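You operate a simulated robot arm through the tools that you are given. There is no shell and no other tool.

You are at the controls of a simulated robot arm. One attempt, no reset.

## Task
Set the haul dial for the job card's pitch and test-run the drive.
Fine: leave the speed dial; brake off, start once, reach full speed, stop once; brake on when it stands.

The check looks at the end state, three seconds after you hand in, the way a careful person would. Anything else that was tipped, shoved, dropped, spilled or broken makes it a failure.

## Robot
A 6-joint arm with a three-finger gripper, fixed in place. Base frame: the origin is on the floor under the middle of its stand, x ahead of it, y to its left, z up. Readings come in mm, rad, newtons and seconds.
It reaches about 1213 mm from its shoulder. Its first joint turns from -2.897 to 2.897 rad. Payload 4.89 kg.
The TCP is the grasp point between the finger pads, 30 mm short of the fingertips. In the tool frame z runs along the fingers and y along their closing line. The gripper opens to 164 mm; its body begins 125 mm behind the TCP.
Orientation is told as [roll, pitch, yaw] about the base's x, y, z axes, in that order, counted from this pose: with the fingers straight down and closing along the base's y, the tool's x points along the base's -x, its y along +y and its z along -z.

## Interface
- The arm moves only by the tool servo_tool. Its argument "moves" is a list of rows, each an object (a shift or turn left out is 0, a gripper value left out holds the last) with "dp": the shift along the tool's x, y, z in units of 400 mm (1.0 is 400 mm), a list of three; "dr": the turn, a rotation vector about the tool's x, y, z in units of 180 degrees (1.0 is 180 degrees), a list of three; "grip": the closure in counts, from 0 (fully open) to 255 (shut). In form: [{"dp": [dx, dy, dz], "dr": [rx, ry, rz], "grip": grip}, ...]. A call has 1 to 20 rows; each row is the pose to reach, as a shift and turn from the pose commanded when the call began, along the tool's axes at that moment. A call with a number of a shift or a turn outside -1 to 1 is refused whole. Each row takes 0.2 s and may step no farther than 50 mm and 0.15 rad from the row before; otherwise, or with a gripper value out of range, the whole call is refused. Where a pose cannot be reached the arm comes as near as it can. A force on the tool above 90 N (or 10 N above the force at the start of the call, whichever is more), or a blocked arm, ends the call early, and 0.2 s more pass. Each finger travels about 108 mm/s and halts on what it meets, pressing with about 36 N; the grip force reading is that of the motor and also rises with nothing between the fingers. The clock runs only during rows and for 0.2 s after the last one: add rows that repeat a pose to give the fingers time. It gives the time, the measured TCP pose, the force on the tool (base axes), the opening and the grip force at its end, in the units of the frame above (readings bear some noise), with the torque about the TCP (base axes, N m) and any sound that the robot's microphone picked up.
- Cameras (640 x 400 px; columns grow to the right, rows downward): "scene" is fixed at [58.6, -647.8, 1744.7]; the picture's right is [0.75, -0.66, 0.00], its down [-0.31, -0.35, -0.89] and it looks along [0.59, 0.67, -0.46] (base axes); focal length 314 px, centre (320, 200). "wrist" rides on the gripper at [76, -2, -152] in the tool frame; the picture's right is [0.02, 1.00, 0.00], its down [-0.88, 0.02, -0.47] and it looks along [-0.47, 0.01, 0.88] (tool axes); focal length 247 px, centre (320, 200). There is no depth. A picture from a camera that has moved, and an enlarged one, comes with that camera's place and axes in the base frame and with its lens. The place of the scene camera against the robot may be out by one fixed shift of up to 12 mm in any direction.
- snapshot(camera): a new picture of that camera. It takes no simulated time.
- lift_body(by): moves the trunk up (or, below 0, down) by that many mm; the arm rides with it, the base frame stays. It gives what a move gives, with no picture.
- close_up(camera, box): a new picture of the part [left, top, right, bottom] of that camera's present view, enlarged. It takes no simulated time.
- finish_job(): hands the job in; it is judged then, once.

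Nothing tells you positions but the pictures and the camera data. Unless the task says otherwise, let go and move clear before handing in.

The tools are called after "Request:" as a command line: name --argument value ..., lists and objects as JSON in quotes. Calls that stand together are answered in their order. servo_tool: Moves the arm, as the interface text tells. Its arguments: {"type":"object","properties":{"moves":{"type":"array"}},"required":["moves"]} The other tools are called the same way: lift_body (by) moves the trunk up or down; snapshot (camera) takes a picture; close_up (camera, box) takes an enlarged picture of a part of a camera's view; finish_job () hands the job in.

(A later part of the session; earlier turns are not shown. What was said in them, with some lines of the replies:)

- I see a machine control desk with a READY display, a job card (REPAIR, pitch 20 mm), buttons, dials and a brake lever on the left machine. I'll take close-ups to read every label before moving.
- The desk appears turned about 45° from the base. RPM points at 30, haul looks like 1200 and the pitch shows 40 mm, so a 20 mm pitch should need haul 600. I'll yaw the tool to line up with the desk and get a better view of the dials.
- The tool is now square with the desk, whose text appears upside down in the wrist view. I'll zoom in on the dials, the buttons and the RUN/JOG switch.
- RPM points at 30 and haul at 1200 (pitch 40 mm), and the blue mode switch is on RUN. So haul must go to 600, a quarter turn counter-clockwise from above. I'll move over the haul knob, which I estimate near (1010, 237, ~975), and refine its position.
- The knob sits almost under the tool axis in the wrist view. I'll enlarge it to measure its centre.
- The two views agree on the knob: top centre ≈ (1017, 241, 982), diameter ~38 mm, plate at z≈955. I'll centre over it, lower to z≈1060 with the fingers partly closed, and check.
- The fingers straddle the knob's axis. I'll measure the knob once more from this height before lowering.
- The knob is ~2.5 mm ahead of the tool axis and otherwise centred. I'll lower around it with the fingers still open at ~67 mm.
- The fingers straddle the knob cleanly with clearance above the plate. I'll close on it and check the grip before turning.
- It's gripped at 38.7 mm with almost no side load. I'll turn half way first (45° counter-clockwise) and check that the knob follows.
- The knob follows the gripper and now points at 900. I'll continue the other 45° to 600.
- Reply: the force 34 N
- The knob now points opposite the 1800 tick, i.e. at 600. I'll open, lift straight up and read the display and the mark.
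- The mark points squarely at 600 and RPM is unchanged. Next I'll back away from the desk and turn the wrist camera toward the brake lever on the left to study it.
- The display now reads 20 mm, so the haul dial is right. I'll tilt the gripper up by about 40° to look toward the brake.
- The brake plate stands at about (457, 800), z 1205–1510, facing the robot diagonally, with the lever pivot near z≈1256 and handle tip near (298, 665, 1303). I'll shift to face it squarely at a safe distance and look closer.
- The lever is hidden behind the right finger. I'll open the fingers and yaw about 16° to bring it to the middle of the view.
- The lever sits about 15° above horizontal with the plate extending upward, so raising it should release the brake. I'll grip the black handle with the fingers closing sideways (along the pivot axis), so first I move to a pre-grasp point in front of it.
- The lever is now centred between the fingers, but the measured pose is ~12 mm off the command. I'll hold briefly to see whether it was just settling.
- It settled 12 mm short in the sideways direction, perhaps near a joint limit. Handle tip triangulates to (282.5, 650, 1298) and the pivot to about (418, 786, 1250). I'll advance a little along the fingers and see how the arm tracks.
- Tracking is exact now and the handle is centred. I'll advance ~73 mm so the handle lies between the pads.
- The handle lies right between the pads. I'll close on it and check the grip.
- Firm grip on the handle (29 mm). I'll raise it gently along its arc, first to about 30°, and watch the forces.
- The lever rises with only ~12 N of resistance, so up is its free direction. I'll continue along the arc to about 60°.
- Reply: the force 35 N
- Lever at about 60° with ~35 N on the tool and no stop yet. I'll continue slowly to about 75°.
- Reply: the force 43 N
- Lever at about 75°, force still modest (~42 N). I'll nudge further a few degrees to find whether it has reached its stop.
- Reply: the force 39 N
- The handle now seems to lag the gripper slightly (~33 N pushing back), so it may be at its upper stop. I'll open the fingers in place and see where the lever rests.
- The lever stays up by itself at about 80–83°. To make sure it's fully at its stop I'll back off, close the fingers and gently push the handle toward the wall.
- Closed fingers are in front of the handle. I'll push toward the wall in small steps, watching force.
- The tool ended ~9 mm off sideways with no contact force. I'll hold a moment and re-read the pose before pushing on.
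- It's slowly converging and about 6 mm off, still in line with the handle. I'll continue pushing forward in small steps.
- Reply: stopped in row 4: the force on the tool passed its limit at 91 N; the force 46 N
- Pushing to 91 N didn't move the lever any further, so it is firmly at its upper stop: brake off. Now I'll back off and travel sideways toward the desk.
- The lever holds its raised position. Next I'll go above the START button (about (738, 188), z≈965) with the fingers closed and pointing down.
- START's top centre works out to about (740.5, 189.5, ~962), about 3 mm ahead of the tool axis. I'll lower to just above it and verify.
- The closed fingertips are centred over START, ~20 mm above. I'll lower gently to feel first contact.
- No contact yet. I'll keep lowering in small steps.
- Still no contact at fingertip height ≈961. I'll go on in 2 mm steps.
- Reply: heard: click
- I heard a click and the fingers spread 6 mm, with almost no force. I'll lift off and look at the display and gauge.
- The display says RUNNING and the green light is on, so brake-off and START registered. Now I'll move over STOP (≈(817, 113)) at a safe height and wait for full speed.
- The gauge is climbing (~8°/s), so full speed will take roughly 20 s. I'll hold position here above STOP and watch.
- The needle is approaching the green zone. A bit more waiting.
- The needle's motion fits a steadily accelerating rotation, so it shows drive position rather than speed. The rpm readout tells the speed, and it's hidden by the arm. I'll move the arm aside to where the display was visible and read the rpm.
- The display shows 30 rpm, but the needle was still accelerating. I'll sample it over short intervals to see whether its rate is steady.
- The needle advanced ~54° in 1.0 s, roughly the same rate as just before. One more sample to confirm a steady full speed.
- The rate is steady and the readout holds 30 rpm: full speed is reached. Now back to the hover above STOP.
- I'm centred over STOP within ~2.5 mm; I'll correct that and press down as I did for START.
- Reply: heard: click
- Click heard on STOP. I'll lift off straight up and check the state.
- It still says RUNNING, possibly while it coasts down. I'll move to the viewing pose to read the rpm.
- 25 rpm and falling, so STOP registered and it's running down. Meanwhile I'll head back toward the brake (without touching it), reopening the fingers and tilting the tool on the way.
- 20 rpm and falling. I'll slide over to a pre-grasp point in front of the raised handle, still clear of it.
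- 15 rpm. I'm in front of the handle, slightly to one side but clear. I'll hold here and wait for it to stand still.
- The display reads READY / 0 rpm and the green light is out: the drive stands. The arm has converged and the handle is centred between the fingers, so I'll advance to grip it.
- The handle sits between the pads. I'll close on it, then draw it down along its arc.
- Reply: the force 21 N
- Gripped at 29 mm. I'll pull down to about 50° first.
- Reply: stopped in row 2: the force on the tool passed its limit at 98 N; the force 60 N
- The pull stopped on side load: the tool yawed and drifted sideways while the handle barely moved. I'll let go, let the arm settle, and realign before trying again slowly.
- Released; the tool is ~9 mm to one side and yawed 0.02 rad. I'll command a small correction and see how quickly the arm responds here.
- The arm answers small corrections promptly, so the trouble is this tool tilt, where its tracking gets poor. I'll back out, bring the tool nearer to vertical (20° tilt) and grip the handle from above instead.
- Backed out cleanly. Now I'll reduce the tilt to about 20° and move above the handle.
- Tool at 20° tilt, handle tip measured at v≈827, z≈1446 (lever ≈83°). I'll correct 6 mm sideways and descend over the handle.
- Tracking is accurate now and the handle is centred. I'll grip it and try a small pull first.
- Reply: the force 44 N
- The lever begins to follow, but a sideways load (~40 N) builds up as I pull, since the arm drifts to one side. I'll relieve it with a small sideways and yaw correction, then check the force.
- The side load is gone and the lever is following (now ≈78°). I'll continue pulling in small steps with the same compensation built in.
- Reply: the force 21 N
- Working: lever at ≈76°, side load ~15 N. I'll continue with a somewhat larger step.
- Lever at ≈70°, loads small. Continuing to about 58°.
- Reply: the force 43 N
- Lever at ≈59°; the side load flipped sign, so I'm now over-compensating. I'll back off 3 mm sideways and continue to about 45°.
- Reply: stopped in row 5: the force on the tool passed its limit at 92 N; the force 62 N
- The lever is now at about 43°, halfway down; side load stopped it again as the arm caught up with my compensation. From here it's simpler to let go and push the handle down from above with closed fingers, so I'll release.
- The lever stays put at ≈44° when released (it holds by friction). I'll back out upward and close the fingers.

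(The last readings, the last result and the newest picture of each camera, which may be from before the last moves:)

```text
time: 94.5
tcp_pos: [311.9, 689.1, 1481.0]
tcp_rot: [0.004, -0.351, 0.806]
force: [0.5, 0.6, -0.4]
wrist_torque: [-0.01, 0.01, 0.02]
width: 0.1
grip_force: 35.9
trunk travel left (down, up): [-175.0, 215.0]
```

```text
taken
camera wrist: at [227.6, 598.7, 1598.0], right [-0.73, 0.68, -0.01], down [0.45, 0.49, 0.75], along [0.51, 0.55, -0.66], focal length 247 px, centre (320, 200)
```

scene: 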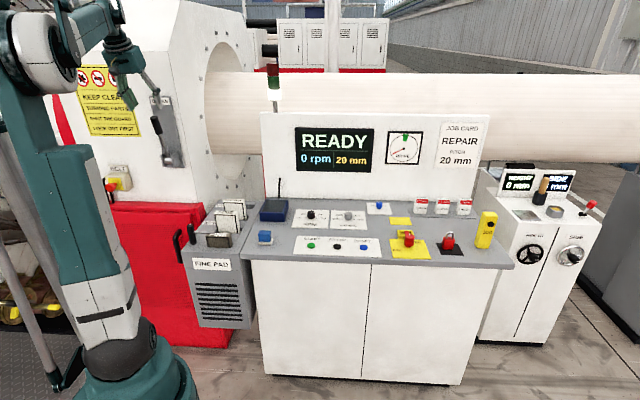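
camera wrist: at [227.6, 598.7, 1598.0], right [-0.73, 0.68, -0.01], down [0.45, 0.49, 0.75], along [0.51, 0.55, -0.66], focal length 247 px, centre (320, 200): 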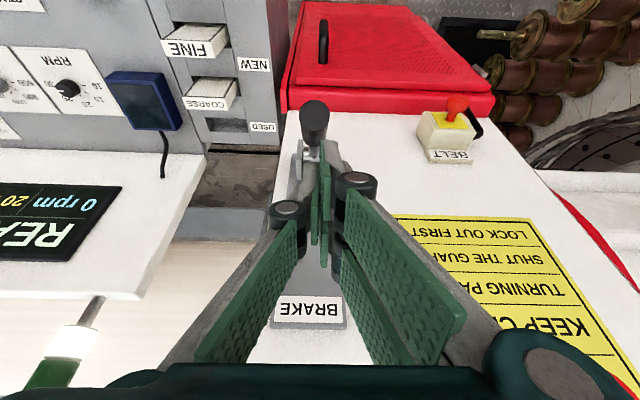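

Now I'll position the closed fingertips just above the outer part of the handle.

Request:
servo_tool --moves '[{"dp": [-0.0058, -0.006, 0.0434], "dr": [0.0011, 0, 0.003]}, {"dp": [-0.0115, -0.012, 0.0868], "dr": [0.0022, 0, 0.006]}, {"dp": [-0.0115, -0.012, 0.0868], "dr": [0.0022, 0, 0.006]}, {"dp": [-0.0115, -0.012, 0.0868], "dr": [0.0022, 0, 0.006]}]'

Request:
close_up --camera "scene" --box '[60, 80, 220, 180]'

Request:
snapshot --camera "wrist"

```text
time: 95.5
tcp_pos: [316.6, 692.1, 1450.4]
tcp_rot: [0.002, -0.351, 0.796]
force: [-0.1, 0.3, -0.5]
wrist_torque: [-0.02, 0.01, 0.02]
width: 0.0
grip_force: 35.8
trunk travel left (down, up): [-175.0, 215.0]
```

```text
4.00 times, centred on (140, 130) of scene
camera zoom: at [58.6, -647.8, 1744.7], right [0.75, -0.66, 0.0], down [-0.31, -0.35, -0.89], along [0.59, 0.67, -0.46], focal length 1258 px, centre (1040, 480)
```

zoom: 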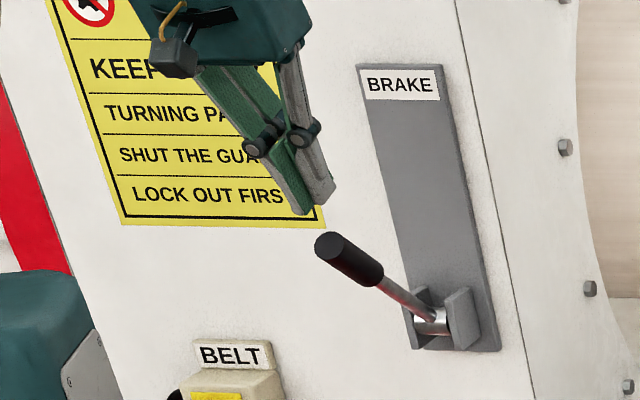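

```text
taken
camera wrist: at [230.0, 602.6, 1566.9], right [-0.73, 0.69, -0.01], down [0.45, 0.49, 0.75], along [0.52, 0.54, -0.66], focal length 247 px, centre (320, 200)
```

wrist: 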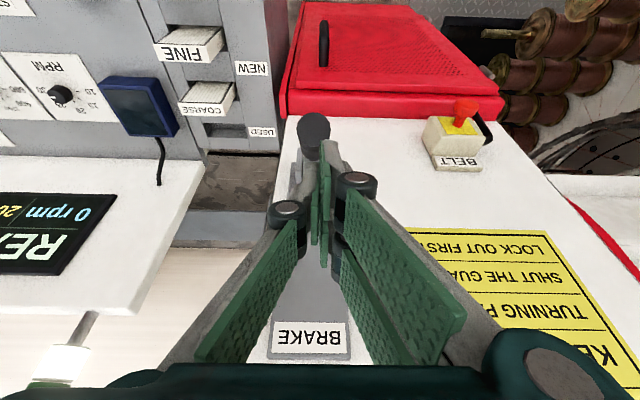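

I'll shift 5 mm sideways to centre on the handle and come down until it touches.

Request:
servo_tool --moves '[{"dp": [-0.0008, -0.0125, 0.025]}, {"dp": [-0.0015, -0.0125, 0.0538]}, {"dp": [0.0028, -0.0125, 0.0655]}, {"dp": [0.0071, -0.0125, 0.0773]}]'

Request:
close_up --camera "scene" --box '[60, 80, 220, 180]'

```text
time: 96.5
tcp_pos: [326.2, 695.7, 1421.5]
tcp_rot: [0.001, -0.351, 0.791]
force: [-0.5, -0.1, -0.5]
wrist_torque: [-0.03, -0.01, -0.03]
width: 0.1
grip_force: 36.1
trunk travel left (down, up): [-175.0, 215.0]
```

```text
4.00 times, centred on (140, 130) of scene
camera zoom: at [58.6, -647.8, 1744.7], right [0.75, -0.66, 0.0], down [-0.31, -0.35, -0.89], along [0.59, 0.67, -0.46], focal length 1258 px, centre (1040, 480)
```

zoom: 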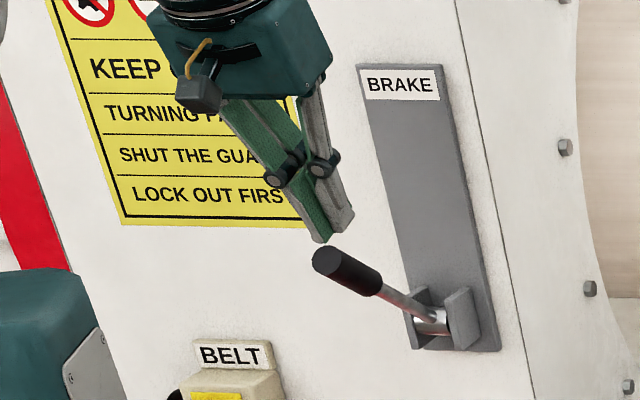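

The fingertips touch and the lever is already moving down with little force. I'll push on along its arc.

Request:
servo_tool --moves '[{"dp": [0.0355, 0.002, 0.0243]}, {"dp": [0.0663, 0.004, 0.0503]}, {"dp": [0.097, 0.006, 0.0763]}, {"dp": [0.1255, 0.008, 0.1033]}, {"dp": [0.1255, 0.008, 0.1033]}]'

Request:
close_up --camera "scene" --box '[60, 80, 220, 180]'

Request:
snapshot --camera "wrist"

```text
time: 97.7
tcp_pos: [299.9, 675.1, 1364.8]
tcp_rot: [0.003, -0.35, 0.795]
force: [-0.6, -0.3, -0.3]
wrist_torque: [0.0, -0.01, 0.0]
width: 0.1
grip_force: 35.7
trunk travel left (down, up): [-175.0, 215.0]
```

```text
4.00 times, centred on (140, 130) of scene
camera zoom: at [58.6, -647.8, 1744.7], right [0.75, -0.66, 0.0], down [-0.31, -0.35, -0.89], along [0.59, 0.67, -0.46], focal length 1258 px, centre (1040, 480)
```

zoom: 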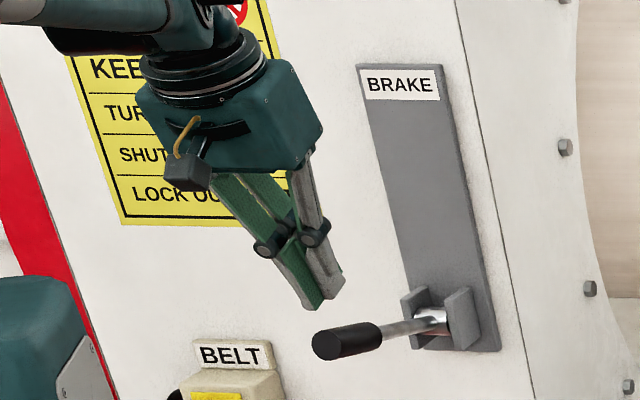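

```text
taken
camera wrist: at [213.4, 585.8, 1480.8], right [-0.73, 0.68, -0.01], down [0.45, 0.49, 0.75], along [0.52, 0.54, -0.66], focal length 247 px, centre (320, 200)
```

wrist: 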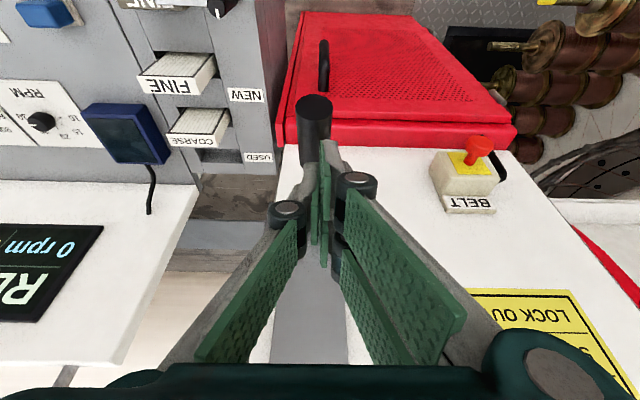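

The lever snapped down on its own past mid-travel and lies in its original position. I'll compare it with the initial close-up and check the panel.

Request:
close_up --camera "scene" --box '[120, 135, 200, 185]'

Request:
close_up --camera "scene" --box '[240, 60, 440, 185]'

```text
8.00 times, centred on (160, 160) of scene
camera zoom: at [58.6, -647.8, 1744.7], right [0.75, -0.66, 0.0], down [-0.31, -0.35, -0.89], along [0.59, 0.67, -0.46], focal length 2515 px, centre (1600, 520)
```

zoom: 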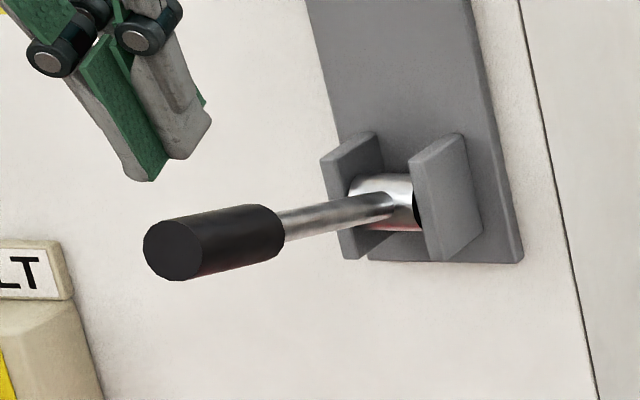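

```text
3.20 times, centred on (340, 122) of scene
camera zoom: at [58.6, -647.8, 1744.7], right [0.75, -0.66, 0.0], down [-0.31, -0.35, -0.89], along [0.59, 0.67, -0.46], focal length 1006 px, centre (256, 448)
```

zoom: 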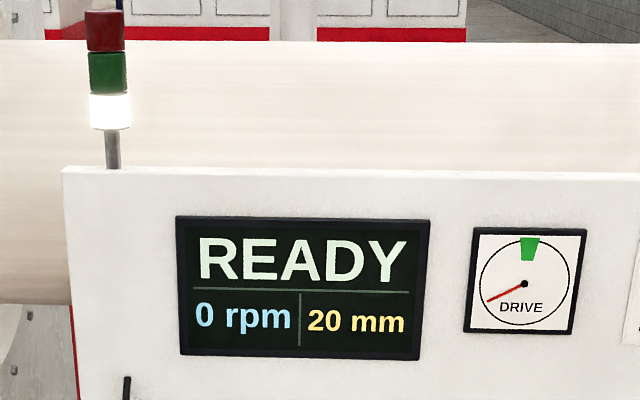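

The lever matches its initial position exactly (brake on), drive at 0 rpm, pitch 20 mm. I'll withdraw the arm clear and do a last check of the desk.

Request:
servo_tool --moves '[{"dp": [0, 0, -0.08]}, {"dp": [0, 0, -0.16]}, {"dp": [0, 0, -0.24]}, {"dp": [0, -0.09, -0.27]}, {"dp": [0, -0.18, -0.28]}, {"dp": [0, -0.27, -0.28]}, {"dp": [0, -0.36, -0.28]}, {"dp": [0, -0.45, -0.28]}, {"dp": [0, -0.54, -0.28]}, {"dp": [0, -0.54, -0.28]}]'

Request:
snapshot --camera "scene"

Request:
close_up --camera "scene" --box '[270, 190, 510, 270]'

Request:
close_up --camera "scene" --box '[80, 80, 240, 260]'

```text
time: 99.9
tcp_pos: [427.5, 496.2, 1469.7]
tcp_rot: [0.001, -0.352, 0.795]
force: [-0.3, 0.4, -0.3]
wrist_torque: [-0.01, 0.0, 0.04]
width: 0.1
grip_force: 36.0
trunk travel left (down, up): [-175.0, 215.0]
```

```text
taken
```

scene: 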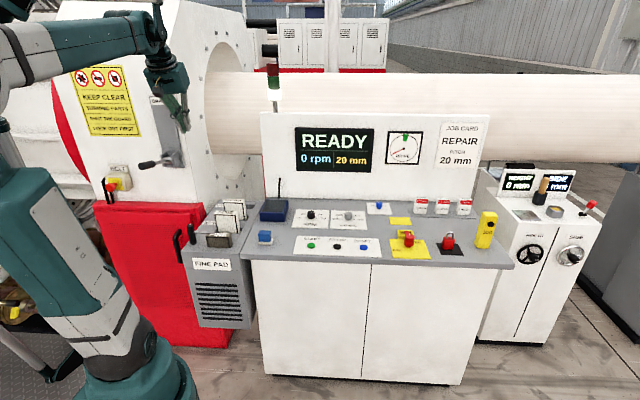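

```text
2.67 times, centred on (390, 230) of scene
camera zoom: at [58.6, -647.8, 1744.7], right [0.75, -0.66, 0.0], down [-0.31, -0.35, -0.89], along [0.59, 0.67, -0.46], focal length 838 px, centre (133, 120)
```

zoom: 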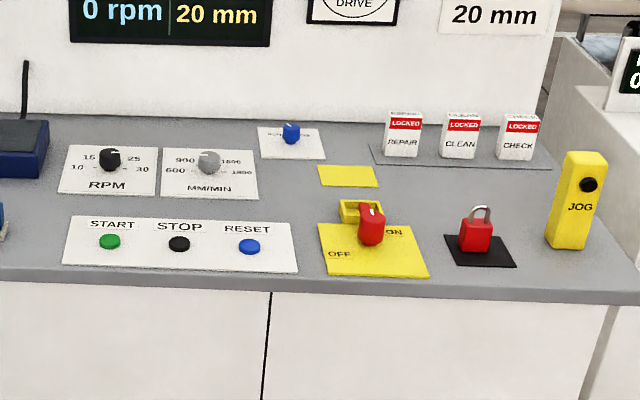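

```text
2.22 times, centred on (160, 170) of scene
camera zoom: at [58.6, -647.8, 1744.7], right [0.75, -0.66, 0.0], down [-0.31, -0.35, -0.89], along [0.59, 0.67, -0.46], focal length 699 px, centre (676, 267)
```

zoom: 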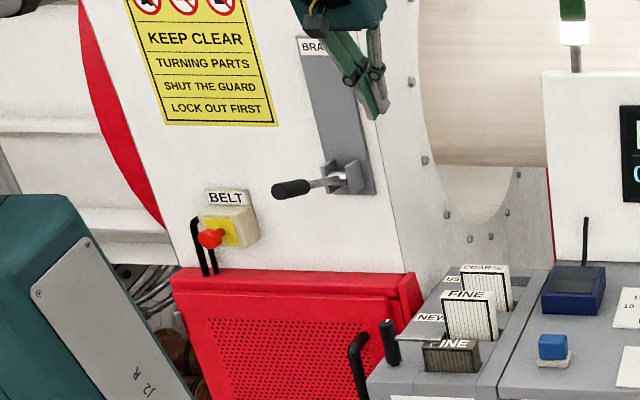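

Haul is at 600 (pitch 20 mm), RPM is untouched at 30, the drive stands at READY / 0 rpm, the brake is on and nothing else was disturbed. The arm is clear, so I'm handing in.

Request:
finish_job

```text
The job is handed in.
```

I've handed in the job: the haul dial is set for the 20 mm pitch, and the drive has been test-run, stopped and braked.

- **Haul dial:** I turned it from 1200 to 600. At the untouched 30 rpm, the display now reads 20 mm, matching the job card.
- **Brake off:** I raised the lever to its upper stop. It has no on/off markings, so I took up as off, and the drive then started normally.
- **Test run:** I pressed START once, and the drive reached 30 rpm and held it. I then pressed STOP once and waited until the display read READY and 0 rpm.
- **Brake on:** I lowered the lever only once the drive was standing, and it is back in its original position. My first tries at pulling it down stopped on side load. I finished by pushing it from above until it dropped to its stop.

The arm is clear of the machine, and the last pictures show nothing else out of place.
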